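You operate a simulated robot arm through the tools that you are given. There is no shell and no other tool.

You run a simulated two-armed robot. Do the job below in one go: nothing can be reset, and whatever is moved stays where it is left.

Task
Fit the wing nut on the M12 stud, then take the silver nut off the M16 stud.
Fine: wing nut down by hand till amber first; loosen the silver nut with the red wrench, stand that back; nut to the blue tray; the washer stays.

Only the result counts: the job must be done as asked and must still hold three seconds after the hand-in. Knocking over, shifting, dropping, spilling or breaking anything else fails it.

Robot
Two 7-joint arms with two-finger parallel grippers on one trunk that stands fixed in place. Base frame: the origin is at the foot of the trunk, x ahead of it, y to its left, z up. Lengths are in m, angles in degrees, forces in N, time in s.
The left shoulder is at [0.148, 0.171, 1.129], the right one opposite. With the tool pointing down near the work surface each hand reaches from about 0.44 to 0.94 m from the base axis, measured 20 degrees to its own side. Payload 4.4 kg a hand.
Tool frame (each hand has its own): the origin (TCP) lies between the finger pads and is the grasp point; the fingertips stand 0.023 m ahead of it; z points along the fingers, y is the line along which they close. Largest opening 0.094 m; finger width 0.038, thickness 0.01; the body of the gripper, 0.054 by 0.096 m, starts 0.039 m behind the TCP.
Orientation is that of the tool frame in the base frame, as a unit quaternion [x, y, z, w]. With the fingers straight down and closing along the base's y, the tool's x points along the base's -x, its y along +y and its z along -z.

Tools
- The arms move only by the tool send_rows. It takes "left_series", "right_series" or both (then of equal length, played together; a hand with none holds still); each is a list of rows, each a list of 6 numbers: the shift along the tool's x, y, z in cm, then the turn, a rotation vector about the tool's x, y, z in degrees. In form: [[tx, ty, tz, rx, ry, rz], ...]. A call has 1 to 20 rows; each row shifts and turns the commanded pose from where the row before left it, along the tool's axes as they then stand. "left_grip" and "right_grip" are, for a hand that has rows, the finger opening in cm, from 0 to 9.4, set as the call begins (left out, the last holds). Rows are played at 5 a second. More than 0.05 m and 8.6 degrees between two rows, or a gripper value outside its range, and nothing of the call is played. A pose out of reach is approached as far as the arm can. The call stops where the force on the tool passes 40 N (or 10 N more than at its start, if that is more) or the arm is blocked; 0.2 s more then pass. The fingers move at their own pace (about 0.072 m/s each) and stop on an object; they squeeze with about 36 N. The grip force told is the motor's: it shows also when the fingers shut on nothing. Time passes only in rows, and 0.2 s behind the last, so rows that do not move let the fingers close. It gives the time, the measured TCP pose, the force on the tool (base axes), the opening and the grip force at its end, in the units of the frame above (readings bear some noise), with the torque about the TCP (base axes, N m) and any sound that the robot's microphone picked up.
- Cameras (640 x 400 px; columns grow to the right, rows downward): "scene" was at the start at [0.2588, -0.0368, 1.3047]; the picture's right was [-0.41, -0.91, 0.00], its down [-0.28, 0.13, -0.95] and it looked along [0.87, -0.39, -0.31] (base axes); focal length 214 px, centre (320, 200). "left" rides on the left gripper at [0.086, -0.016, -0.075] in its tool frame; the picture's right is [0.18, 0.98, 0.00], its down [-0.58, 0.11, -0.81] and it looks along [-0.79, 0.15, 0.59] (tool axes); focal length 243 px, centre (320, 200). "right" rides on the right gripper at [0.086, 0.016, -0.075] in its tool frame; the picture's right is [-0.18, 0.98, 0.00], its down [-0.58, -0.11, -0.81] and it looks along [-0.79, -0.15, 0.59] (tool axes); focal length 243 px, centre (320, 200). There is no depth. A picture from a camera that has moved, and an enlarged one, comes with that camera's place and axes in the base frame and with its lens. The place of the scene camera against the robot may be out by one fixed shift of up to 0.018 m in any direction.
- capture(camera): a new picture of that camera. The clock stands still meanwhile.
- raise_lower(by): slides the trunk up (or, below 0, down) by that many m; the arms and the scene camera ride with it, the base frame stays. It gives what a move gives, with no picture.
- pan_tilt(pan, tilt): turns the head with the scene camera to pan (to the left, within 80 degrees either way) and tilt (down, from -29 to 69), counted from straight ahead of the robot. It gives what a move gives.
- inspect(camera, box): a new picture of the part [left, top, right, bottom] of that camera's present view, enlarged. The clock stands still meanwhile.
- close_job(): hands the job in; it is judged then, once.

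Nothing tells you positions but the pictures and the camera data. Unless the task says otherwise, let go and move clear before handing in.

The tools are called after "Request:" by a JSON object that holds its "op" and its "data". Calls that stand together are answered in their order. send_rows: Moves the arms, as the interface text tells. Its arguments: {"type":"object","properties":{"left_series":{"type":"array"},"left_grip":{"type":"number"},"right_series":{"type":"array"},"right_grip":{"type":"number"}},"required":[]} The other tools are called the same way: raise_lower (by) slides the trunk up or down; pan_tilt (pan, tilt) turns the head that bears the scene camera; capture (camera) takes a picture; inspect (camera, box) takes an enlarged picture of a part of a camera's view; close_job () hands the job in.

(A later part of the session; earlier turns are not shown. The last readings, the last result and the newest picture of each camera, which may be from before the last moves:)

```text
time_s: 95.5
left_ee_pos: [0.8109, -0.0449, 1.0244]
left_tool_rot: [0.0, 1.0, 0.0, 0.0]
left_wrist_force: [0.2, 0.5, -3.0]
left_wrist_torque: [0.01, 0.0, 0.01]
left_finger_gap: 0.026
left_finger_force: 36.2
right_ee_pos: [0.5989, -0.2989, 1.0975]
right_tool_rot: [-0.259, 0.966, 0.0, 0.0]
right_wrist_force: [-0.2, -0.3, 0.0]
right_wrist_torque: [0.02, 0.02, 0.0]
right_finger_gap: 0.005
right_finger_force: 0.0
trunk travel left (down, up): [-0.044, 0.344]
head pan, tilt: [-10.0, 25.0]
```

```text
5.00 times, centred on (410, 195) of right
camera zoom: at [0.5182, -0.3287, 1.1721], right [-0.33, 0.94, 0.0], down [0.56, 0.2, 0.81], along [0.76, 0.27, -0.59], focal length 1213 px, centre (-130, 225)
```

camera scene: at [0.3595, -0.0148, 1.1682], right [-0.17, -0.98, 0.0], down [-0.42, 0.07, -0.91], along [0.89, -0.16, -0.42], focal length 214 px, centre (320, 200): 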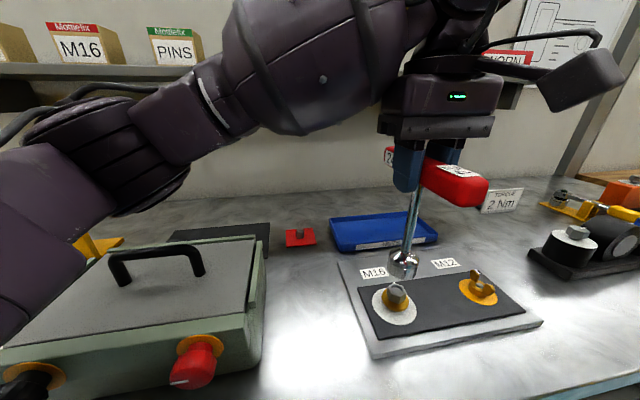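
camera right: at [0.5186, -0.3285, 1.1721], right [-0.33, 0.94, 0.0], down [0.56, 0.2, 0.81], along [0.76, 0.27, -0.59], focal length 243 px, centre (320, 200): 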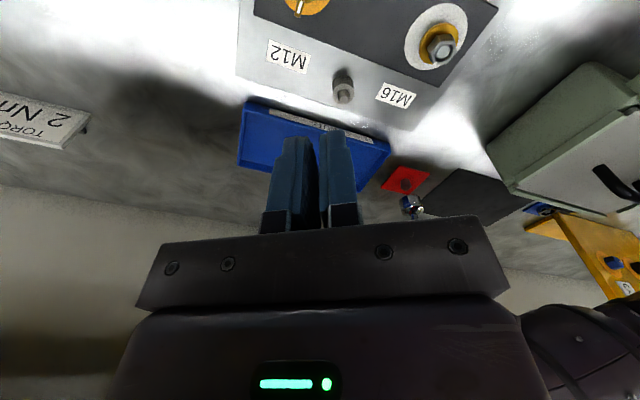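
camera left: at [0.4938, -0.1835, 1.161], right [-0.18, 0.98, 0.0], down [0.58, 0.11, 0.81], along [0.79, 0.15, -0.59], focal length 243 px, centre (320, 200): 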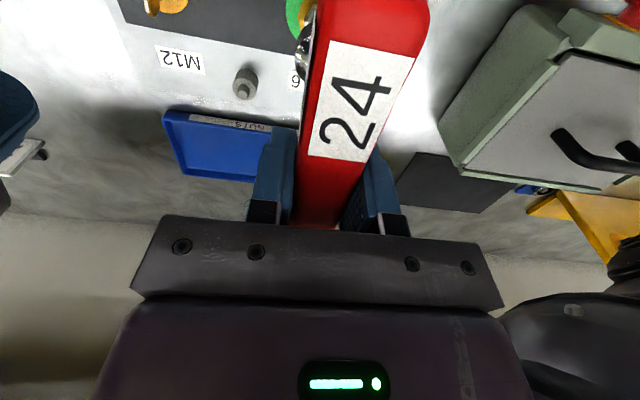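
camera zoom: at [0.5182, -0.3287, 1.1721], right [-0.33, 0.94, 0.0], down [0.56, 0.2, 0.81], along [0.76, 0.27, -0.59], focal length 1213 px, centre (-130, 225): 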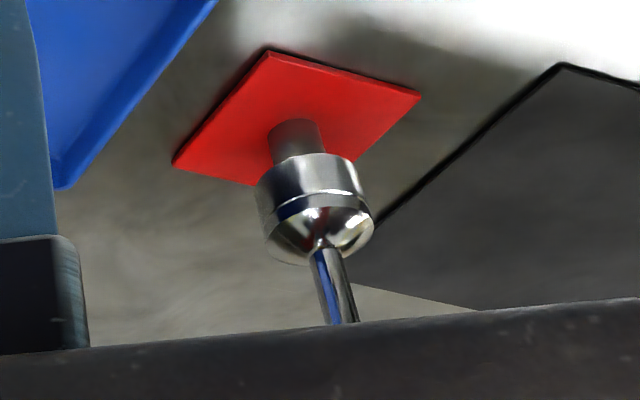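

Well aligned now (within half a millimetre). Lowering onto the peg.

Request:
{"op": "send_rows", "data": {"left_series": [[0, 0, 0.5, 0, 0, 0], [0, 0, 0.5, 0, 0, 0], [0, 0, 0.5, 0, 0, 0], [0, 0, 0, 0, 0, 0]]}}

Request:
{"op": "inspect", "data": {"camera": "scene", "box": [270, 190, 330, 270]}}

Request:
{"op": "inspect", "data": {"camera": "right", "box": [370, 155, 450, 235]}}

```text
time_s: 96.5
left_ee_pos: [0.8108, -0.0467, 1.0102]
left_tool_rot: [0.0, 1.0, 0.0, 0.0]
left_wrist_force: [-0.2, 0.3, -2.9]
left_wrist_torque: [-0.02, 0.0, -0.01]
left_finger_gap: 0.0257
left_finger_force: 36.6
right_ee_pos: [0.5985, -0.2996, 1.0979]
right_tool_rot: [-0.259, 0.966, 0.001, 0.0]
right_wrist_force: [-1.6, -0.2, 0.5]
right_wrist_torque: [-0.03, 0.01, 0.0]
right_finger_gap: 0.005
right_finger_force: 0.1
trunk travel left (down, up): [-0.044, 0.344]
head pan, tilt: [-10.0, 25.0]
```

```text
5.00 times, centred on (300, 230) of scene
camera zoom: at [0.3595, -0.0147, 1.1683], right [-0.17, -0.98, 0.0], down [-0.42, 0.07, -0.91], along [0.89, -0.16, -0.42], focal length 1072 px, centre (420, 50)
```

zoom: 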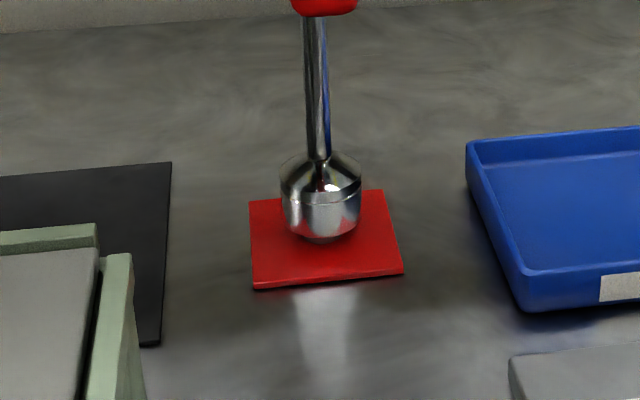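

```text
5.00 times, centred on (410, 195) of right
camera zoom: at [0.5181, -0.3287, 1.1722], right [-0.33, 0.94, 0.0], down [0.56, 0.2, 0.81], along [0.76, 0.27, -0.59], focal length 1213 px, centre (-130, 225)
```

zoom: 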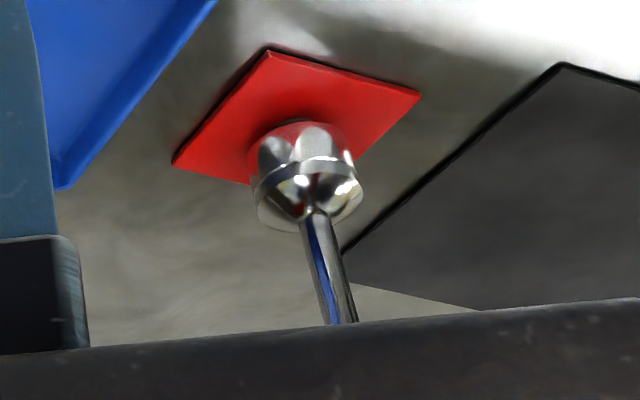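

The socket is sliding over the peg. Lowering the last centimetre.

Request:
{"op": "send_rows", "data": {"left_series": [[0, 0.05, 0.4, 0, 0, 0], [0, 0, 0.3, 0, 0, 0], [0, 0, 0.2, 0, 0, 0], [0, 0, 0, 0, 0, 0]]}}

Request:
{"op": "inspect", "data": {"camera": "scene", "box": [270, 190, 330, 270]}}

```text
time_s: 97.5
left_ee_pos: [0.8107, -0.045, 1.001]
left_tool_rot: [-0.001, 1.0, 0.0, 0.001]
left_wrist_force: [0.3, -0.4, -1.8]
left_wrist_torque: [-0.03, -0.06, -0.03]
left_finger_gap: 0.0258
left_finger_force: 35.6
right_ee_pos: [0.5985, -0.3, 1.0978]
right_tool_rot: [-0.259, 0.966, 0.0, 0.0]
right_wrist_force: [-0.4, 0.6, -0.1]
right_wrist_torque: [-0.04, -0.02, 0.01]
right_finger_gap: 0.0051
right_finger_force: 0.0
trunk travel left (down, up): [-0.044, 0.344]
head pan, tilt: [-10.0, 25.0]
```

```text
5.00 times, centred on (300, 230) of scene
camera zoom: at [0.3595, -0.0147, 1.1683], right [-0.17, -0.98, 0.0], down [-0.42, 0.07, -0.91], along [0.89, -0.16, -0.42], focal length 1072 px, centre (420, 50)
```

zoom: 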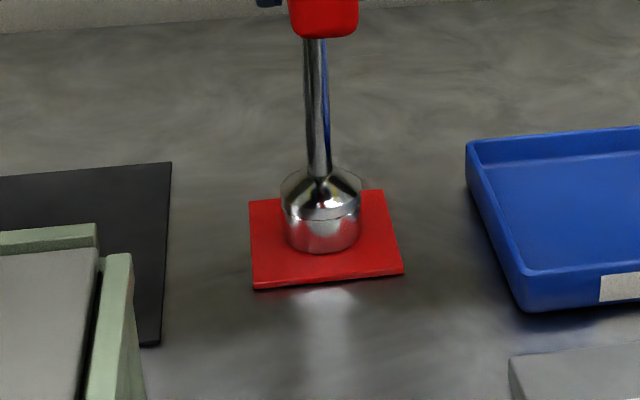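

Nearly seated. I'll lower another 1–2 mm until the weight is carried by the stand.

Request:
{"op": "send_rows", "data": {"left_series": [[0, 0, 0.1, 0, 0, 0], [0, 0, 0.08, 0, 0, 0], [0, 0, 0, 0, 0, 0]]}}

Request:
{"op": "inspect", "data": {"camera": "scene", "box": [270, 190, 330, 270]}}

```text
time_s: 98.3
left_ee_pos: [0.8098, -0.0446, 0.9998]
left_tool_rot: [0.0, 1.0, 0.0, 0.002]
left_wrist_force: [2.8, -2.8, 8.6]
left_wrist_torque: [-0.25, -0.31, -0.02]
left_finger_gap: 0.0259
left_finger_force: 36.5
right_ee_pos: [0.5989, -0.3003, 1.0978]
right_tool_rot: [-0.26, 0.966, 0.0, -0.001]
right_wrist_force: [-0.2, 0.0, 0.1]
right_wrist_torque: [0.01, 0.01, 0.04]
right_finger_gap: 0.005
right_finger_force: 0.0
trunk travel left (down, up): [-0.044, 0.344]
head pan, tilt: [-10.0, 25.0]
```

```text
5.00 times, centred on (300, 230) of scene
camera zoom: at [0.3588, -0.0149, 1.1688], right [-0.17, -0.98, 0.0], down [-0.42, 0.07, -0.91], along [0.89, -0.16, -0.42], focal length 1072 px, centre (420, 50)
```

zoom: 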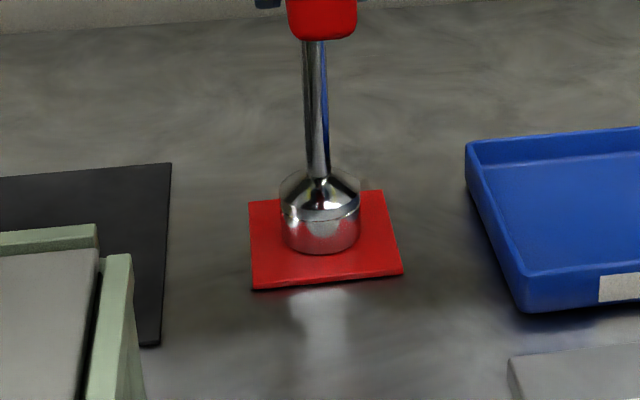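

Seated: the stand pushes back. I'll relax the press slightly and open the fingers.

Request:
{"op": "send_rows", "data": {"left_series": [[0, 0, -0.07, 0, 0, 0], [0, 0, 0, 0, 0, 0], [0, 0, 0, 0, 0, 0]]}}

Request:
{"op": "send_rows", "data": {"left_grip": 6.0, "left_series": [[0, 0, 0, 0, 0, 0], [0, 0, 0, 0, 0, 0], [0, 0, 0, 0, 0, 0], [0, 0, 0, 0, 0, 0]]}}

Request:
{"op": "inspect", "data": {"camera": "scene", "box": [240, 80, 400, 260]}}

```text
time_s: 99.1
left_ee_pos: [0.8097, -0.0448, 1.0007]
left_tool_rot: [0.0, 1.0, 0.0, 0.0]
left_wrist_force: [2.3, -1.9, 11.5]
left_wrist_torque: [-0.13, -0.26, -0.02]
left_finger_gap: 0.0259
left_finger_force: 35.7
right_ee_pos: [0.5988, -0.2989, 1.0985]
right_tool_rot: [-0.259, 0.966, 0.001, 0.0]
right_wrist_force: [0.2, 0.2, -0.4]
right_wrist_torque: [0.01, -0.02, 0.02]
right_finger_gap: 0.0052
right_finger_force: 0.1
trunk travel left (down, up): [-0.044, 0.344]
head pan, tilt: [-10.0, 25.0]
```

```text
time_s: 100.1
left_ee_pos: [0.8109, -0.0452, 0.9983]
left_tool_rot: [0.0, 1.0, -0.001, 0.0]
left_wrist_force: [0.4, -0.8, -0.1]
left_wrist_torque: [-0.01, 0.04, 0.01]
left_finger_gap: 0.0602
left_finger_force: 0.1
right_ee_pos: [0.5992, -0.2993, 1.0976]
right_tool_rot: [-0.258, 0.966, -0.001, 0.0]
right_wrist_force: [-0.1, 0.1, -0.1]
right_wrist_torque: [-0.07, 0.03, 0.01]
right_finger_gap: 0.0048
right_finger_force: 0.0
trunk travel left (down, up): [-0.044, 0.344]
head pan, tilt: [-10.0, 25.0]
```

```text
2.22 times, centred on (320, 170) of scene
camera zoom: at [0.3594, -0.0147, 1.1684], right [-0.17, -0.98, 0.0], down [-0.42, 0.07, -0.91], along [0.89, -0.16, -0.42], focal length 477 px, centre (320, 267)
```

zoom: 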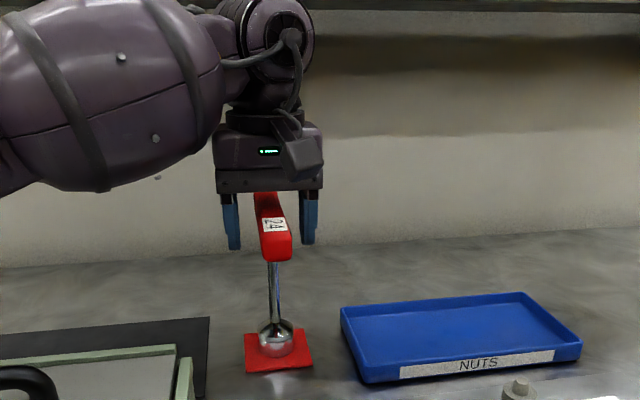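

The wrench stands on its peg. I'll raise the left hand clear of it and, while here, test whether the left arm reaches over the tray's left half.

Request:
{"op": "send_rows", "data": {"left_series": [[0, 0, -1.5, 0, 0, 0], [0, 0, -2.5, 0, 0, 0], [0, 0, -2.5, 0, 0, 0], [0, 0, -0.5, 0, 0, 0], [1, -3.5, 0, 0, 0, 0], [1, -3.5, 0, 0, 0, 0], [0.8, -3.5, 0, 0, 0, 0], [0, -3.0, 0, 0, 0, 0], [0, 0, 0, 0, 0, 0]]}}

Request:
{"op": "capture", "data": {"camera": "scene"}}

Request:
{"op": "capture", "data": {"camera": "left"}}

```text
time_s: 102.1
left_ee_pos: [0.7832, -0.1799, 1.071]
left_tool_rot: [-0.001, 1.0, 0.0, 0.0]
left_wrist_force: [-0.3, -0.1, -0.1]
left_wrist_torque: [0.02, 0.0, -0.03]
left_finger_gap: 0.0598
left_finger_force: 0.0
right_ee_pos: [0.5987, -0.3003, 1.0984]
right_tool_rot: [-0.258, 0.966, 0.0, 0.0]
right_wrist_force: [0.4, -0.1, 0.3]
right_wrist_torque: [0.0, 0.01, 0.01]
right_finger_gap: 0.0051
right_finger_force: 0.0
trunk travel left (down, up): [-0.044, 0.344]
head pan, tilt: [-10.0, 25.0]
```

```text
taken
camera scene: at [0.3594, -0.0148, 1.1683], right [-0.17, -0.98, 0.0], down [-0.42, 0.07, -0.91], along [0.89, -0.16, -0.42], focal length 214 px, centre (320, 200)
```

scene: 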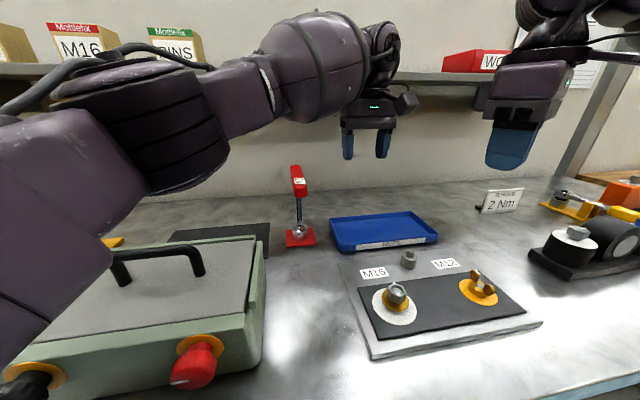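

```text
taken
camera left: at [0.6963, -0.1961, 1.1441], right [-0.18, 0.98, 0.0], down [0.58, 0.11, 0.81], along [0.79, 0.15, -0.59], focal length 243 px, centre (320, 200)
```

left: 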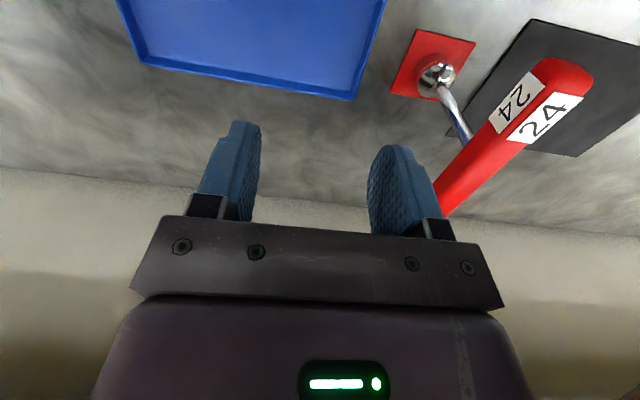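

The left arm reaches over the tray. Now I'll return the right hand to its earlier viewing spot for M16, then bring the left hand over the M16 nut.

Request:
{"op": "send_rows", "data": {"right_series": [[2.7, 0.04, 0.8, 0, 0, 0], [2.7, 0.04, 0.8, 0, 0, 0], [2.7, 0.04, 0.8, 0, 0, 0], [2.7, 0.04, 0.8, 0, 0, 0], [2.7, 0.04, 0.8, 0, 0, 0], [2.5, 0.05, 0.6, 0, 0, 0], [0, 0, 0, 0, 0, 0]]}}

Request:
{"op": "send_rows", "data": {"left_series": [[4, 0.2, 0.5, 0, 0, 0], [4, 0.2, 0.5, 0, 0, 0], [4, 0.2, 0.5, 0, 0, 0], [4, 0.2, 0.5, 0, 0, 0], [4, 0.2, 1.5, 0, 0, 0], [0, 0, 2.5, 0, 0, 0], [0, 0, 2.5, 0, 0, 0], [0, 0, 2.5, 0, 0, 0], [0, 0, 0, 0, 0, 0]]}}

Request:
{"op": "pan_tilt", "data": {"pan": -34, "tilt": 42}}

Request:
{"op": "capture", "data": {"camera": "left"}}

Request:
{"op": "capture", "data": {"camera": "scene"}}

```text
time_s: 103.7
left_ee_pos: [0.7834, -0.181, 1.0701]
left_tool_rot: [0.0, 1.0, 0.001, 0.0]
left_wrist_force: [-0.6, 0.0, -1.1]
left_wrist_torque: [0.03, 0.0, 0.0]
left_finger_gap: 0.0601
left_finger_force: 0.0
right_ee_pos: [0.4577, -0.3779, 1.0534]
right_tool_rot: [-0.259, 0.966, 0.0, 0.0]
right_wrist_force: [-0.1, 0.6, 0.5]
right_wrist_torque: [0.02, -0.02, 0.01]
right_finger_gap: 0.0051
right_finger_force: 0.0
trunk travel left (down, up): [-0.044, 0.344]
head pan, tilt: [-10.0, 25.0]
```

```text
time_s: 105.7
left_ee_pos: [0.5821, -0.1697, 0.9627]
left_tool_rot: [-0.001, 1.0, 0.0, 0.002]
left_wrist_force: [-0.6, -0.5, 0.0]
left_wrist_torque: [0.02, -0.01, -0.03]
left_finger_gap: 0.0601
left_finger_force: 0.1
right_ee_pos: [0.4557, -0.378, 1.0553]
right_tool_rot: [-0.258, 0.966, 0.001, 0.001]
right_wrist_force: [-0.9, -0.8, 0.3]
right_wrist_torque: [0.0, 0.01, -0.01]
right_finger_gap: 0.0051
right_finger_force: 0.0
trunk travel left (down, up): [-0.044, 0.344]
head pan, tilt: [-10.0, 25.0]
```

```text
time_s: 106.6
left_ee_pos: [0.5811, -0.1697, 0.9629]
left_tool_rot: [0.0, 1.0, 0.001, 0.003]
left_wrist_force: [-0.6, 0.3, -0.2]
left_wrist_torque: [-0.01, -0.01, -0.03]
left_finger_gap: 0.06
left_finger_force: 0.1
right_ee_pos: [0.4563, -0.3789, 1.0554]
right_tool_rot: [-0.258, 0.966, 0.001, 0.001]
right_wrist_force: [0.4, -0.2, 0.7]
right_wrist_torque: [0.0, -0.02, -0.03]
right_finger_gap: 0.005
right_finger_force: 0.1
trunk travel left (down, up): [-0.044, 0.344]
head pan, tilt: [-34.0, 42.0]
```

```text
taken
camera left: at [0.4932, -0.185, 1.0364], right [-0.18, 0.98, 0.0], down [0.58, 0.11, 0.81], along [0.8, 0.15, -0.59], focal length 243 px, centre (320, 200)
```

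left: 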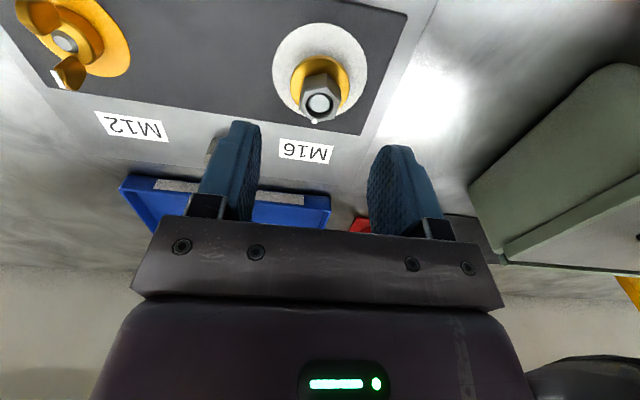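

```text
taken
camera scene: at [0.3358, -0.0458, 1.1433], right [-0.56, -0.83, 0.0], down [-0.55, 0.37, -0.74], along [0.62, -0.41, -0.67], focal length 214 px, centre (320, 200)
```

scene: 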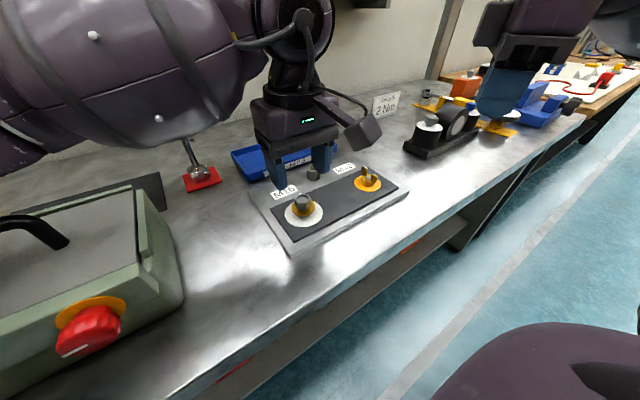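

The nut is visible between the fingers from the left wrist camera. Zooming in to align.

Request:
{"op": "inspect", "data": {"camera": "left", "box": [260, 40, 390, 140]}}

Request:
{"op": "inspect", "data": {"camera": "right", "box": [370, 120, 490, 220]}}

Request:
{"op": "inspect", "data": {"camera": "scene", "box": [260, 130, 340, 240]}}

```text
4.00 times, centred on (325, 90) of left
camera zoom: at [0.4932, -0.185, 1.0364], right [-0.18, 0.98, 0.0], down [0.58, 0.11, 0.81], along [0.8, 0.15, -0.59], focal length 970 px, centre (300, 640)
```

zoom: 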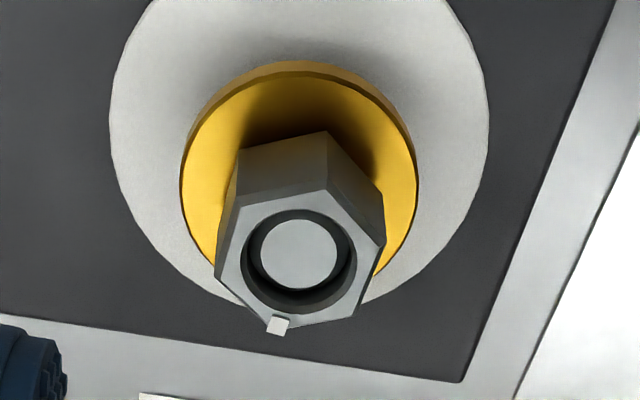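

```text
4.00 times, centred on (430, 170) of right
camera zoom: at [0.3749, -0.4078, 1.1288], right [-0.33, 0.94, 0.0], down [0.56, 0.2, 0.81], along [0.76, 0.27, -0.59], focal length 970 px, centre (-120, 320)
```

zoom: 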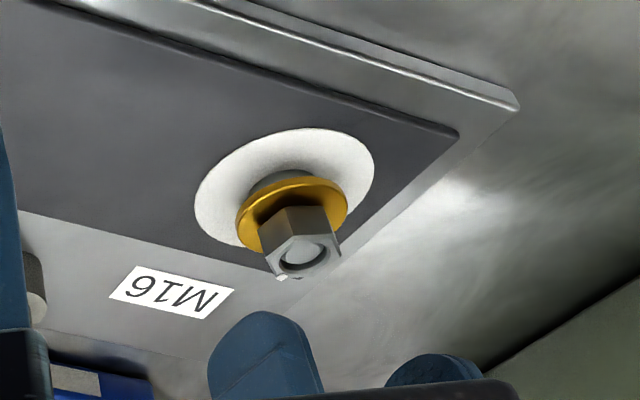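

```text
3.64 times, centred on (300, 185) of scene
camera zoom: at [0.3358, -0.0458, 1.1433], right [-0.56, -0.83, 0.0], down [-0.55, 0.37, -0.74], along [0.62, -0.41, -0.67], focal length 780 px, centre (393, 254)
```

zoom: 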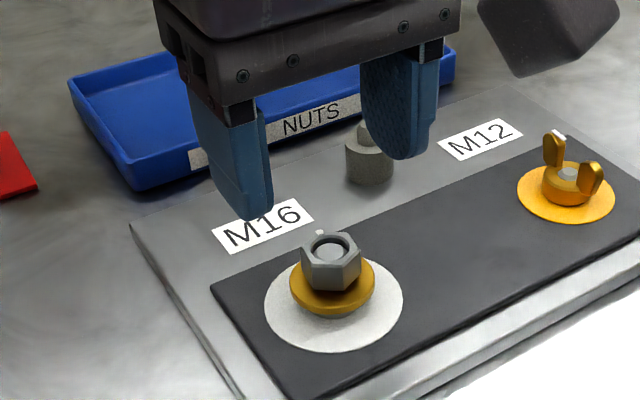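

The nut axis is right under the TCP; its flats face about 5° off the closing direction. I'll turn +5°, lower 4 cm and recheck.

Request:
{"op": "send_rows", "data": {"left_series": [[0, 0, 1.0, 0, 0, 5], [0, 0, 1.0, 0, 0, 0], [0, 0, 1.0, 0, 0, 0], [0, 0, 1.0, 0, 0, 0], [0, 0, 0, 0, 0, 0]]}}

Request:
{"op": "inspect", "data": {"camera": "left", "box": [240, 80, 400, 210]}}

Request:
{"op": "inspect", "data": {"camera": "scene", "box": [260, 150, 340, 240]}}

Request:
{"op": "inspect", "data": {"camera": "right", "box": [380, 130, 480, 220]}}

```text
time_s: 107.8
left_ee_pos: [0.5808, -0.1746, 0.944]
left_tool_rot: [0.045, 0.999, 0.0, 0.023]
left_wrist_force: [-0.2, 0.0, -0.1]
left_wrist_torque: [-0.02, 0.02, 0.01]
left_finger_gap: 0.0599
left_finger_force: 0.0
right_ee_pos: [0.4516, -0.382, 1.0606]
right_tool_rot: [-0.258, 0.966, 0.0, 0.007]
right_wrist_force: [0.0, -0.2, 0.5]
right_wrist_torque: [0.01, -0.02, -0.01]
right_finger_gap: 0.0049
right_finger_force: 0.2
trunk travel left (down, up): [-0.044, 0.344]
head pan, tilt: [-34.0, 42.0]
```

```text
3.08 times, centred on (320, 145) of left
camera zoom: at [0.489, -0.182, 1.0129], right [-0.09, 1.0, -0.01], down [0.55, 0.06, 0.83], along [0.83, 0.07, -0.55], focal length 746 px, centre (320, 369)
```

zoom: 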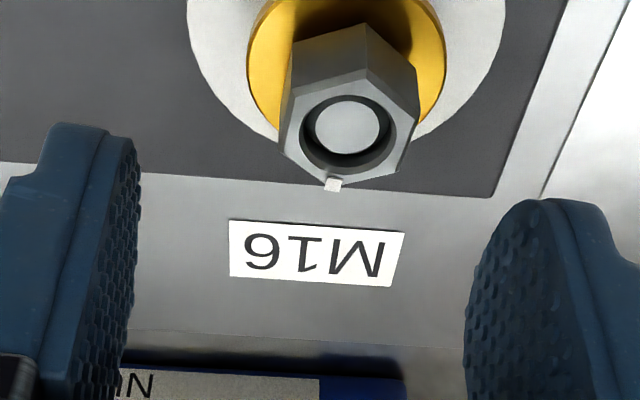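

```text
4.44 times, centred on (300, 195) of scene
camera zoom: at [0.331, -0.0499, 1.1479], right [-0.56, -0.83, -0.01], down [-0.55, 0.38, -0.74], along [0.62, -0.41, -0.67], focal length 953 px, centre (409, 222)
```

zoom: 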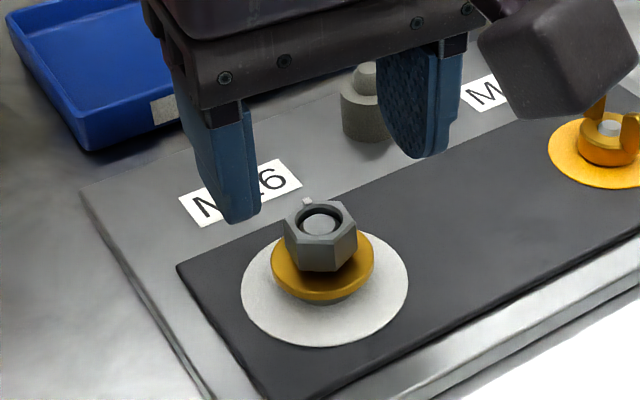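

```text
4.44 times, centred on (430, 175) of right
camera zoom: at [0.3695, -0.4119, 1.1331], right [-0.33, 0.94, 0.0], down [0.55, 0.19, 0.82], along [0.77, 0.27, -0.58], focal length 1078 px, centre (-169, 311)
```

zoom: 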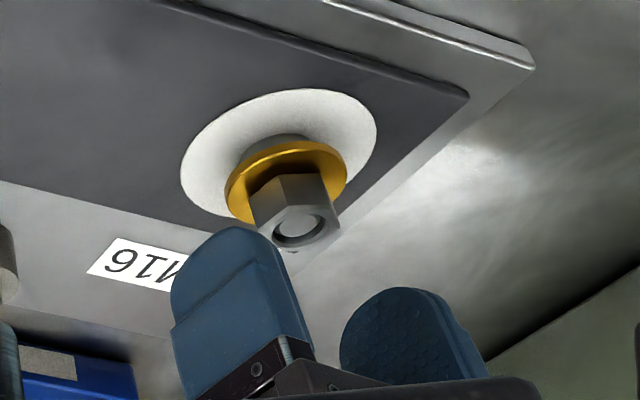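

The trunk and cameras shifted: part of the left arm (likely the forearm) is pressing on something, probably the green box. I'll raise the left hand at once and check.

Request:
{"op": "send_rows", "data": {"left_series": [[0, 0, -2, 0, 0, 0], [0, 0, -2, 0, 0, 0], [0, 0, -2, 0, 0, 0], [0, 0, -2, 0, 0, 0], [0, 0, 0, 0, 0, 0]]}}

Request:
{"op": "capture", "data": {"camera": "scene"}}

```text
time_s: 109.0
left_ee_pos: [0.583, -0.1699, 0.998]
left_tool_rot: [0.045, 0.999, 0.0, -0.002]
left_wrist_force: [0.5, -1.3, 0.6]
left_wrist_torque: [0.02, 0.0, -0.01]
left_finger_gap: 0.0599
left_finger_force: 0.0
right_ee_pos: [0.4588, -0.3784, 1.0522]
right_tool_rot: [-0.259, 0.966, 0.001, -0.001]
right_wrist_force: [-0.5, -0.1, 1.5]
right_wrist_torque: [0.02, 0.02, -0.03]
right_finger_gap: 0.0051
right_finger_force: 0.1
trunk travel left (down, up): [-0.044, 0.344]
head pan, tilt: [-34.0, 42.0]
```

```text
taken
camera scene: at [0.3384, -0.0457, 1.1413], right [-0.56, -0.83, 0.0], down [-0.55, 0.37, -0.74], along [0.62, -0.42, -0.67], focal length 214 px, centre (320, 200)
```

scene: 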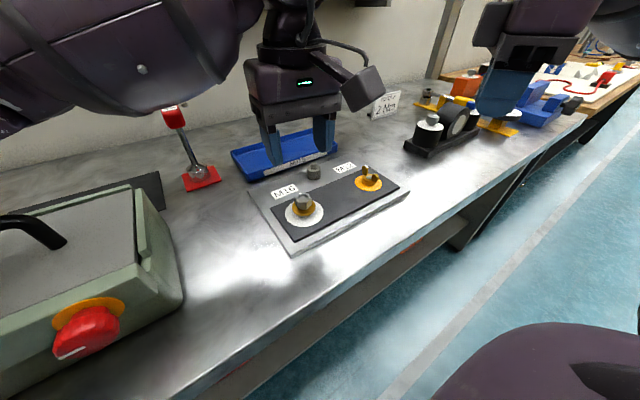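

Recovered; readings are normal again. I'm panning left to inspect the arm's surroundings and verify nothing was shifted.

Request:
{"op": "pan_tilt", "data": {"pan": 25, "tilt": 40}}

Request:
{"op": "capture", "data": {"camera": "scene"}}

Request:
{"op": "capture", "data": {"camera": "left"}}

```text
time_s: 110.3
left_ee_pos: [0.5832, -0.1698, 0.999]
left_tool_rot: [0.044, 0.999, 0.001, 0.0]
left_wrist_force: [-0.1, -1.0, 0.1]
left_wrist_torque: [0.0, 0.0, 0.03]
left_finger_gap: 0.0602
left_finger_force: 0.0
right_ee_pos: [0.4575, -0.3786, 1.0536]
right_tool_rot: [-0.259, 0.966, -0.001, 0.0]
right_wrist_force: [-0.2, 0.0, -0.3]
right_wrist_torque: [-0.02, -0.02, 0.03]
right_finger_gap: 0.0051
right_finger_force: 0.0
trunk travel left (down, up): [-0.044, 0.344]
head pan, tilt: [25.0, 40.0]
```

```text
taken
camera scene: at [0.3457, 0.0372, 1.145], right [0.42, -0.91, 0.0], down [-0.58, -0.27, -0.77], along [0.69, 0.32, -0.64], focal length 214 px, centre (320, 200)
```

scene: 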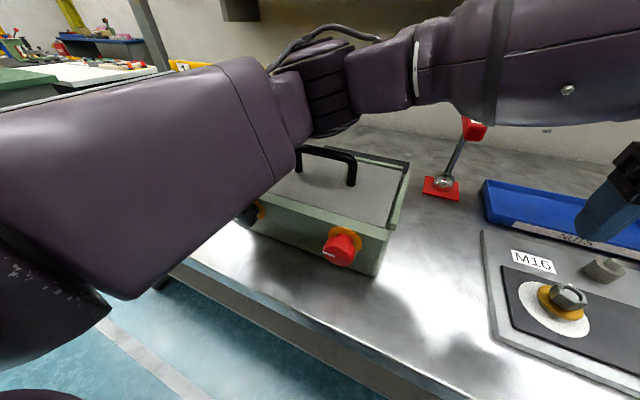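

```text
taken
camera left: at [0.495, -0.1779, 1.0738], right [-0.1, 1.0, 0.0], down [0.59, 0.06, 0.81], along [0.8, 0.08, -0.59], focal length 243 px, centre (320, 200)
```

left: 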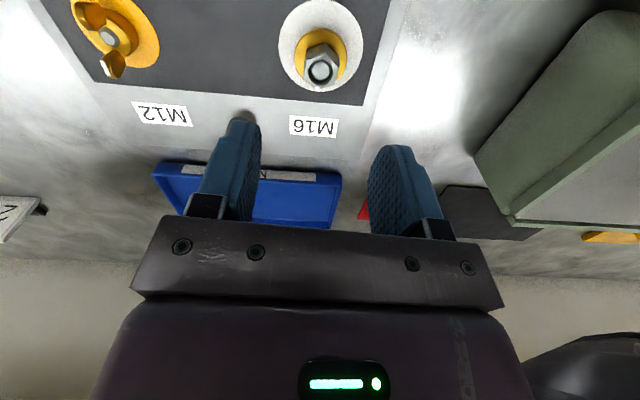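

I'll compare the box's position with earlier pictures by using the same head pose as before.

Request:
{"op": "pan_tilt", "data": {"pan": -10, "tilt": 25}}

Request:
{"op": "capture", "data": {"camera": "scene"}}

Request:
{"op": "inspect", "data": {"camera": "scene", "box": [0, 200, 280, 400]}}

```text
time_s: 111.3
left_ee_pos: [0.5823, -0.1703, 0.9995]
left_tool_rot: [0.044, 0.999, 0.0, -0.001]
left_wrist_force: [-0.7, -0.4, 0.6]
left_wrist_torque: [-0.01, -0.03, -0.04]
left_finger_gap: 0.0599
left_finger_force: 0.0
right_ee_pos: [0.4582, -0.3788, 1.0543]
right_tool_rot: [-0.259, 0.966, 0.0, 0.0]
right_wrist_force: [0.1, 0.7, 0.6]
right_wrist_torque: [0.01, -0.04, -0.01]
right_finger_gap: 0.005
right_finger_force: 0.1
trunk travel left (down, up): [-0.044, 0.344]
head pan, tilt: [-10.0, 25.0]
```

```text
taken
camera scene: at [0.3594, -0.0146, 1.1683], right [-0.17, -0.98, 0.0], down [-0.42, 0.07, -0.91], along [0.89, -0.16, -0.42], focal length 214 px, centre (320, 200)
```

scene: 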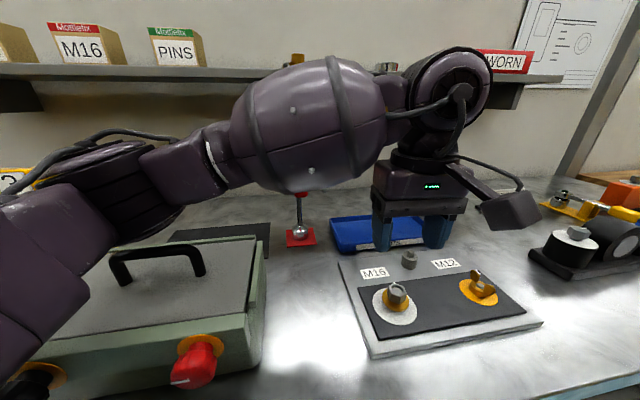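

```text
2.00 times, centred on (140, 300) of scene
camera zoom: at [0.3594, -0.0146, 1.1683], right [-0.17, -0.98, 0.0], down [-0.42, 0.07, -0.91], along [0.89, -0.16, -0.42], focal length 429 px, centre (680, 0)
```

zoom: 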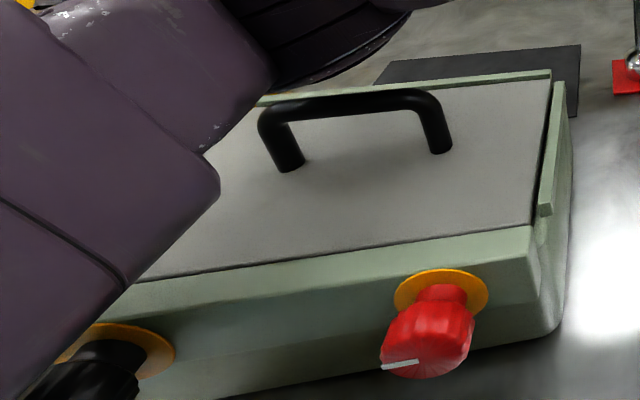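

The box has not moved (same pixel positions as before). The left elbow is too close to it to go lower at M16, so I'll remove the nut with the right arm instead. First the left hand retreats upward and to its own side.

Request:
{"op": "send_rows", "data": {"left_series": [[0, 0, -3, 0, 0, -5], [0, 0, -3, 0, 0, 0], [0, 0, -3, 0, 0, 0], [1, 4, -0.5, 0, 0, 0], [1, 4, -0.5, 0, 0, 0], [1, 4, -0.5, 0, 0, 0], [1, 4, -0.5, 0, 0, 0], [1, 4, -0.5, 0, 0, 0], [1, 4, -0.5, 0, 0, 0], [1, 4, -0.5, 0, 0, 0], [1, 4, -0.5, 0, 0, 0], [0, 3, 0, 0, 0, 0], [0, 0, 0, 0, 0, 0]]}}

Request:
{"op": "capture", "data": {"camera": "scene"}}

```text
time_s: 114.1
left_ee_pos: [0.5005, 0.1815, 1.1286]
left_tool_rot: [0.0, 1.0, 0.0, -0.001]
left_wrist_force: [-0.4, 0.5, 0.3]
left_wrist_torque: [-0.02, -0.01, 0.02]
left_finger_gap: 0.0602
left_finger_force: 0.2
right_ee_pos: [0.458, -0.3788, 1.0537]
right_tool_rot: [-0.258, 0.966, 0.0, 0.0]
right_wrist_force: [-0.8, 0.1, 0.0]
right_wrist_torque: [0.01, 0.04, -0.02]
right_finger_gap: 0.0051
right_finger_force: 0.0
trunk travel left (down, up): [-0.044, 0.344]
head pan, tilt: [-10.0, 25.0]
```

```text
taken
camera scene: at [0.3596, -0.0145, 1.1682], right [-0.17, -0.98, 0.0], down [-0.42, 0.07, -0.91], along [0.89, -0.16, -0.42], focal length 214 px, centre (320, 200)
```

scene: 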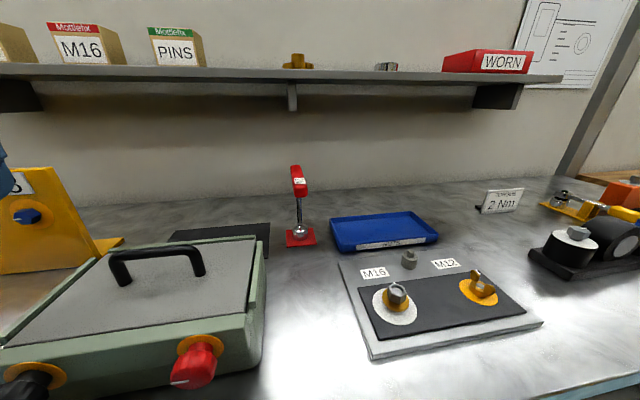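

Everything stands where it was. Now the right hand unwinds to 0°, opens, and moves above M16.

Request:
{"op": "send_rows", "data": {"right_grip": 6.0, "right_series": [[0, 0, 0, 0, 0, 7.5], [0, 0, 0, 0, 0, 7.5], [0, 0, 0, 0, 0, 7.5], [0, 0, 0, 0, 0, 7.5], [-2.05, 3.48, 0.2, 0, 0, 0], [-2.05, 3.48, 0.2, 0, 0, 0], [-2.05, 3.48, 0.2, 0, 0, 0], [-2.05, 3.48, 0.2, 0, 0, 0], [-2.05, 3.48, 0.2, 0, 0, 0], [-2.05, 3.48, 0.2, 0, 0, 0], [0, 0, 0, 0, 0, 0]]}}

Request:
{"op": "capture", "data": {"camera": "scene"}}

Request:
{"op": "capture", "data": {"camera": "right"}}

```text
time_s: 116.5
left_ee_pos: [0.5005, 0.1802, 1.1283]
left_tool_rot: [0.001, 1.0, 0.0, 0.0]
left_wrist_force: [0.1, -0.1, 0.2]
left_wrist_torque: [-0.06, 0.0, -0.02]
left_finger_gap: 0.0601
left_finger_force: 0.1
right_ee_pos: [0.5812, -0.1673, 1.0411]
right_tool_rot: [-0.001, 1.0, 0.0, 0.001]
right_wrist_force: [0.7, 0.5, 0.4]
right_wrist_torque: [-0.01, -0.01, 0.02]
right_finger_gap: 0.0599
right_finger_force: 0.0
trunk travel left (down, up): [-0.044, 0.344]
head pan, tilt: [-10.0, 25.0]
```

```text
taken
camera scene: at [0.3593, -0.0145, 1.1685], right [-0.17, -0.98, 0.0], down [-0.42, 0.07, -0.91], along [0.89, -0.16, -0.42], focal length 214 px, centre (320, 200)
```

scene: 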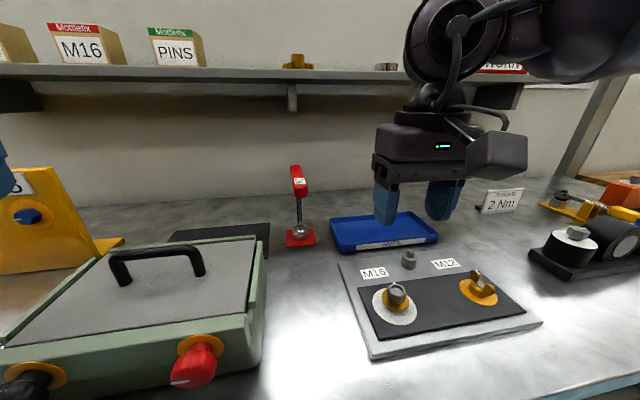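

```text
taken
camera right: at [0.4972, -0.1513, 1.1162], right [0.18, 0.98, 0.0], down [0.58, -0.11, 0.81], along [0.79, -0.15, -0.59], focal length 243 px, centre (320, 200)
```

right: 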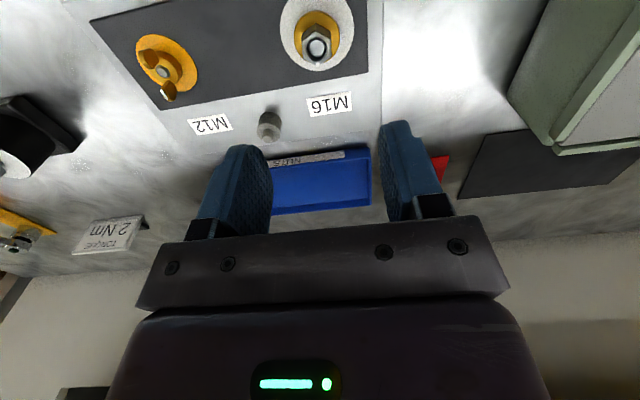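

The right arm reaches above M16. I'll test turning it clockwise to +125° in the air here, so I can then unscrew counter-clockwise with a long stroke.

Request:
{"op": "send_rows", "data": {"right_series": [[0, 0, 0, 0, 0, 8], [0, 0, 0, 0, 0, 8], [0, 0, 0, 0, 0, 8], [0, 0, 0, 0, 0, 8], [0, 0, 0, 0, 0, 8], [0, 0, 0, 0, 0, 8], [0, 0, 0, 0, 0, 8], [0, 0, 0, 0, 0, 8], [0, 0, 0, 0, 0, 0]]}}

Request:
{"op": "send_rows", "data": {"right_series": [[0, 0, 0, 0, 0, 8], [0, 0, 0, 0, 0, 8], [0, 0, 0, 0, 0, 8], [0, 0, 0, 0, 0, 8], [0, 0, 0, 0, 0, 8], [0, 0, 0, 0, 0, 8], [0, 0, 0, 0, 0, 8], [0, 0, 0, 0, 0, 5], [0, 0, 0, 0, 0, 0]]}}

Request:
{"op": "capture", "data": {"camera": "right"}}

Request:
{"op": "capture", "data": {"camera": "scene"}}

```text
time_s: 118.5
left_ee_pos: [0.5004, 0.1805, 1.1285]
left_tool_rot: [0.001, 1.0, 0.0, 0.0]
left_wrist_force: [-0.5, 0.4, 0.0]
left_wrist_torque: [-0.01, -0.01, 0.03]
left_finger_gap: 0.06
left_finger_force: 0.1
right_ee_pos: [0.5809, -0.1702, 1.0409]
right_tool_rot: [0.531, 0.848, 0.0, -0.001]
right_wrist_force: [-0.3, -0.5, -0.1]
right_wrist_torque: [-0.02, -0.02, -0.01]
right_finger_gap: 0.06
right_finger_force: 0.0
trunk travel left (down, up): [-0.044, 0.344]
head pan, tilt: [-10.0, 25.0]
```

```text
time_s: 120.5
left_ee_pos: [0.5, 0.179, 1.1293]
left_tool_rot: [0.0, 1.0, 0.0, 0.0]
left_wrist_force: [-0.4, -0.4, -0.1]
left_wrist_torque: [0.03, 0.02, 0.0]
left_finger_gap: 0.0599
left_finger_force: 0.2
right_ee_pos: [0.5831, -0.1693, 1.0402]
right_tool_rot: [0.887, 0.461, 0.0, -0.001]
right_wrist_force: [0.5, -0.5, -0.3]
right_wrist_torque: [0.01, -0.03, -0.05]
right_finger_gap: 0.0599
right_finger_force: 0.1
trunk travel left (down, up): [-0.044, 0.344]
head pan, tilt: [-10.0, 25.0]
```

```text
taken
camera right: at [0.648, -0.1074, 1.1149], right [0.7, -0.72, 0.0], down [-0.42, -0.41, 0.81], along [-0.58, -0.56, -0.59], focal length 243 px, centre (320, 200)
```

right: 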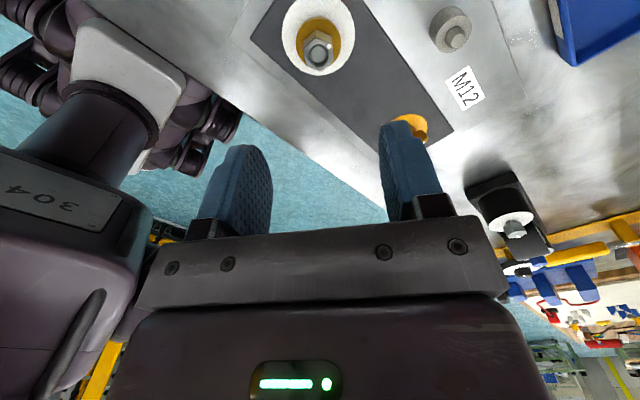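

```text
taken
camera scene: at [0.3594, -0.0147, 1.1684], right [-0.17, -0.98, 0.0], down [-0.42, 0.07, -0.91], along [0.89, -0.16, -0.42], focal length 214 px, centre (320, 200)
```

scene: 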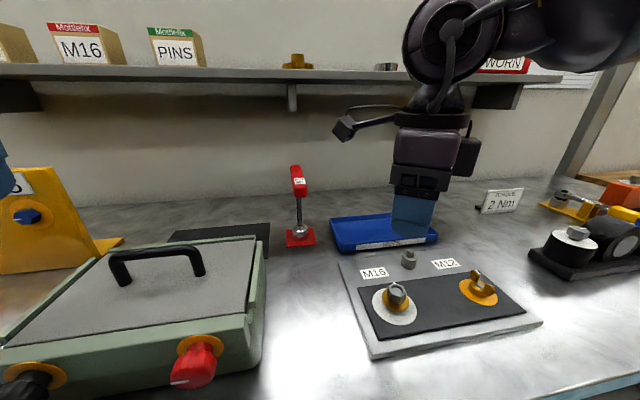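

At +125° the arm is fine. I'll test +185° too, for a longer stroke.

Request:
{"op": "send_rows", "data": {"right_series": [[0, 0, 0, 0, 0, 7.5], [0, 0, 0, 0, 0, 7.5], [0, 0, 0, 0, 0, 7.5], [0, 0, 0, 0, 0, 7.5], [0, 0, 0, 0, 0, 7.5], [0, 0, 0, 0, 0, 7.5], [0, 0, 0, 0, 0, 7.5], [0, 0, 0, 0, 0, 7.5], [0, 0, 0, 0, 0, 0]]}}

Request:
{"op": "capture", "data": {"camera": "right"}}

Request:
{"op": "pan_tilt", "data": {"pan": -34, "tilt": 42}}

Request:
{"op": "capture", "data": {"camera": "scene"}}

```text
time_s: 122.5
left_ee_pos: [0.5, 0.1799, 1.1292]
left_tool_rot: [-0.001, 1.0, 0.0, 0.0]
left_wrist_force: [-0.2, 0.3, -0.2]
left_wrist_torque: [-0.02, 0.01, 0.02]
left_finger_gap: 0.0602
left_finger_force: 0.1
right_ee_pos: [0.5832, -0.1698, 1.0398]
right_tool_rot: [0.999, -0.045, 0.0, 0.0]
right_wrist_force: [0.0, 0.5, -0.9]
right_wrist_torque: [0.01, -0.03, 0.03]
right_finger_gap: 0.0598
right_finger_force: 0.1
trunk travel left (down, up): [-0.044, 0.344]
head pan, tilt: [-10.0, 25.0]
```

```text
taken
camera right: at [0.6694, -0.194, 1.1141], right [-0.27, -0.96, 0.0], down [-0.57, 0.16, 0.81], along [-0.78, 0.22, -0.59], focal length 243 px, centre (320, 200)
```

right: 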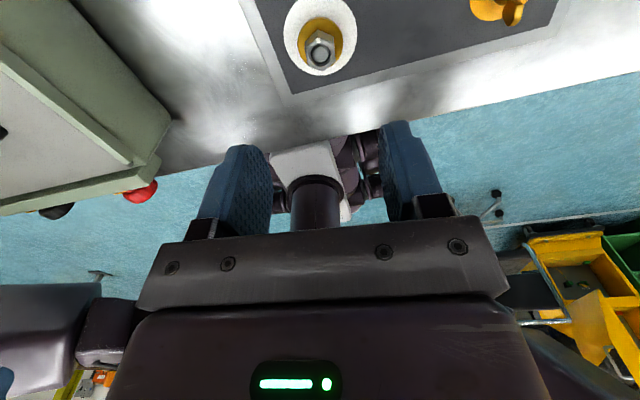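

```text
time_s: 123.4
left_ee_pos: [0.5004, 0.1799, 1.1292]
left_tool_rot: [0.0, 1.0, 0.001, 0.0]
left_wrist_force: [0.7, 0.3, 0.4]
left_wrist_torque: [-0.03, 0.0, 0.01]
left_finger_gap: 0.0599
left_finger_force: 0.1
right_ee_pos: [0.5817, -0.1697, 1.04]
right_tool_rot: [0.999, -0.043, 0.0, 0.001]
right_wrist_force: [0.3, -0.1, -0.7]
right_wrist_torque: [-0.01, 0.02, -0.01]
right_finger_gap: 0.0598
right_finger_force: 0.1
trunk travel left (down, up): [-0.044, 0.344]
head pan, tilt: [-34.0, 42.0]
```

```text
taken
camera scene: at [0.338, -0.0454, 1.1422], right [-0.56, -0.83, 0.0], down [-0.55, 0.37, -0.74], along [0.62, -0.42, -0.67], focal length 214 px, centre (320, 200)
```

scene: 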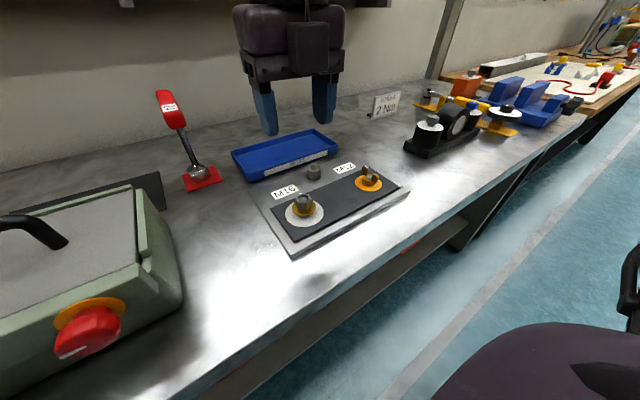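

+185° works as well, giving a stroke of about 200°. Now aligning over the nut at this yaw.

Request:
{"op": "inspect", "data": {"camera": "right", "box": [270, 0, 370, 90]}}

Request:
{"op": "inspect", "data": {"camera": "scene", "box": [230, 60, 350, 240]}}

```text
4.44 times, centred on (320, 45) of right
camera zoom: at [0.6694, -0.1939, 1.1141], right [-0.27, -0.96, 0.0], down [-0.57, 0.16, 0.81], along [-0.78, 0.22, -0.59], focal length 1078 px, centre (320, 889)
```

zoom: 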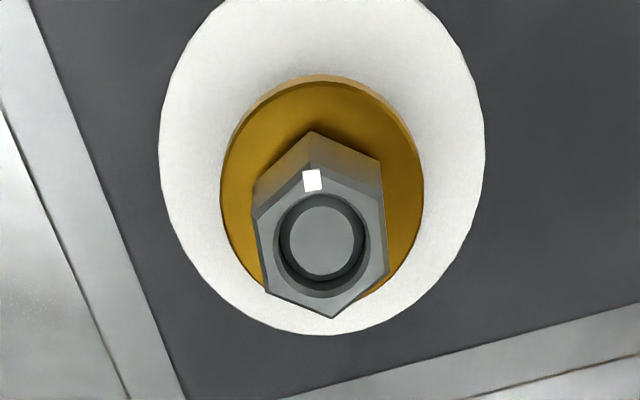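

```text
2.22 times, centred on (290, 150) of scene
camera zoom: at [0.338, -0.0454, 1.1422], right [-0.56, -0.83, 0.0], down [-0.55, 0.37, -0.74], along [0.62, -0.42, -0.67], focal length 477 px, centre (387, 311)
```

zoom: 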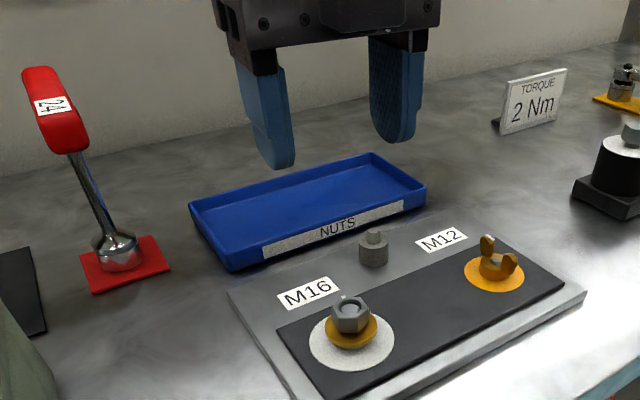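

The nut is 3.5 mm from the TCP along tool -x. I'll correct that, add 4° yaw and descend 10 cm, then check again.

Request:
{"op": "send_rows", "data": {"right_series": [[-0.35, -0.05, 0, 0, 0, 4], [0, 0, 2.5, 0, 0, 0], [0, 0, 2.5, 0, 0, 0], [0, 0, 2.5, 0, 0, 0], [0, 0, 2.0, 0, 0, 0], [0, 0, 0, 0, 0, 0]]}}

Request:
{"op": "inspect", "data": {"camera": "right", "box": [240, 70, 400, 200]}}

Request:
{"op": "inspect", "data": {"camera": "scene", "box": [260, 140, 340, 240]}}

```text
time_s: 124.8
left_ee_pos: [0.4986, 0.18, 1.1291]
left_tool_rot: [0.0, 1.0, 0.0, 0.0]
left_wrist_force: [0.2, 0.0, -0.1]
left_wrist_torque: [0.0, 0.01, -0.01]
left_finger_gap: 0.06
left_finger_force: 0.0
right_ee_pos: [0.5778, -0.1697, 0.9437]
right_tool_rot: [0.997, -0.079, -0.001, 0.0]
right_wrist_force: [-0.3, 0.0, 0.4]
right_wrist_torque: [-0.03, 0.02, -0.01]
right_finger_gap: 0.0601
right_finger_force: 0.1
trunk travel left (down, up): [-0.044, 0.344]
head pan, tilt: [-34.0, 42.0]
```

```text
3.08 times, centred on (320, 135) of right
camera zoom: at [0.6625, -0.1991, 1.0187], right [-0.34, -0.94, 0.0], down [-0.56, 0.2, 0.81], along [-0.76, 0.27, -0.59], focal length 746 px, centre (320, 400)
```

zoom: 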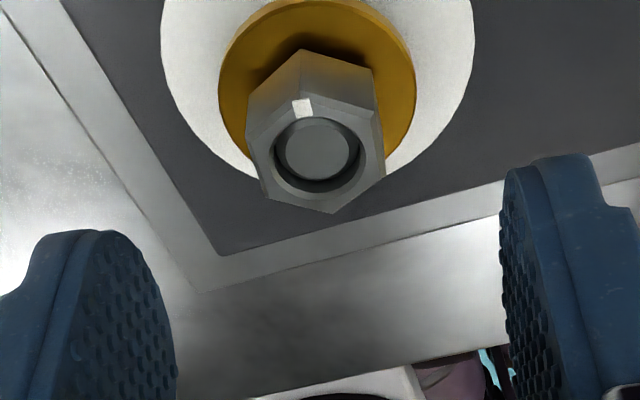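

```text
4.00 times, centred on (300, 190) of scene
camera zoom: at [0.3378, -0.0454, 1.1423], right [-0.56, -0.83, 0.0], down [-0.55, 0.37, -0.74], along [0.62, -0.42, -0.67], focal length 858 px, centre (400, 240)
```

zoom: 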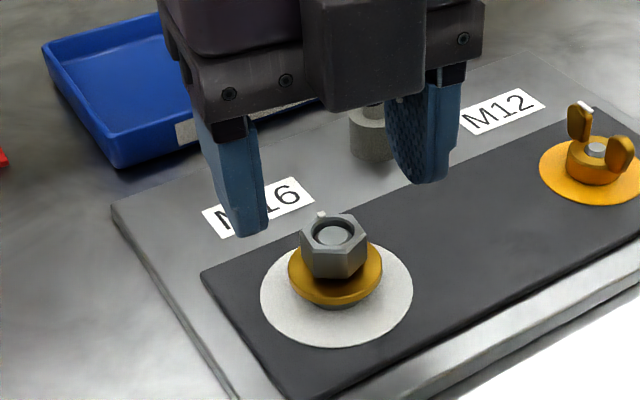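

Well centred. Descending 2.4 cm further and checking finger depth against the washer.

Request:
{"op": "send_rows", "data": {"right_series": [[0.1, 0, 0.8, 0, 0, 0], [0, 0, 0.8, 0, 0, 0], [0, 0, 0.8, 0, 0, 0], [0, 0, 0, 0, 0, 0]]}}

Request:
{"op": "inspect", "data": {"camera": "right", "box": [240, 70, 400, 200]}}

Request:
{"op": "inspect", "data": {"camera": "scene", "box": [275, 160, 335, 230]}}

```text
time_s: 125.8
left_ee_pos: [0.4996, 0.1803, 1.1294]
left_tool_rot: [-0.001, 1.0, 0.001, -0.001]
left_wrist_force: [0.5, -0.2, -0.9]
left_wrist_torque: [0.0, 0.02, -0.01]
left_finger_gap: 0.06
left_finger_force: 0.1
right_ee_pos: [0.5789, -0.1688, 0.9218]
right_tool_rot: [0.997, -0.079, 0.0, -0.001]
right_wrist_force: [0.1, 0.4, 0.6]
right_wrist_torque: [0.0, -0.04, 0.01]
right_finger_gap: 0.0597
right_finger_force: 0.2
trunk travel left (down, up): [-0.044, 0.344]
head pan, tilt: [-34.0, 42.0]
```

```text
3.08 times, centred on (320, 135) of right
camera zoom: at [0.6636, -0.1977, 0.9955], right [-0.33, -0.94, 0.0], down [-0.56, 0.2, 0.81], along [-0.76, 0.27, -0.59], focal length 746 px, centre (320, 400)
```

zoom: 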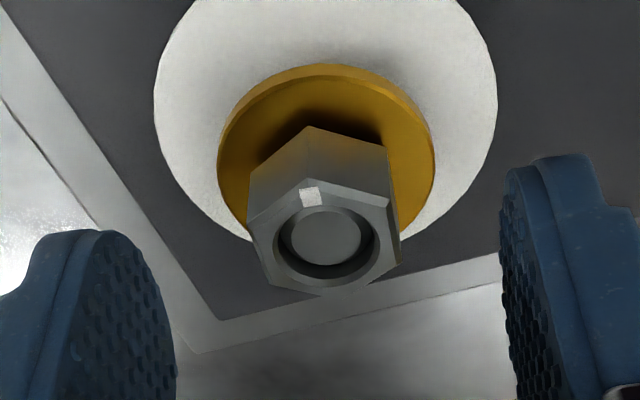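

```text
5.71 times, centred on (305, 195) of scene
camera zoom: at [0.3378, -0.0454, 1.1422], right [-0.56, -0.83, 0.0], down [-0.55, 0.37, -0.74], along [0.62, -0.42, -0.67], focal length 1226 px, centre (406, 229)
```

zoom: 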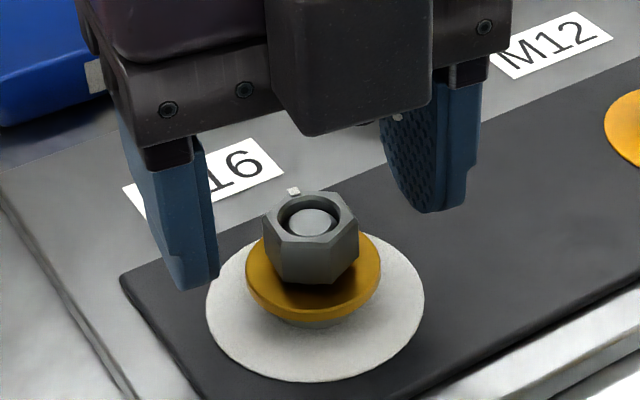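

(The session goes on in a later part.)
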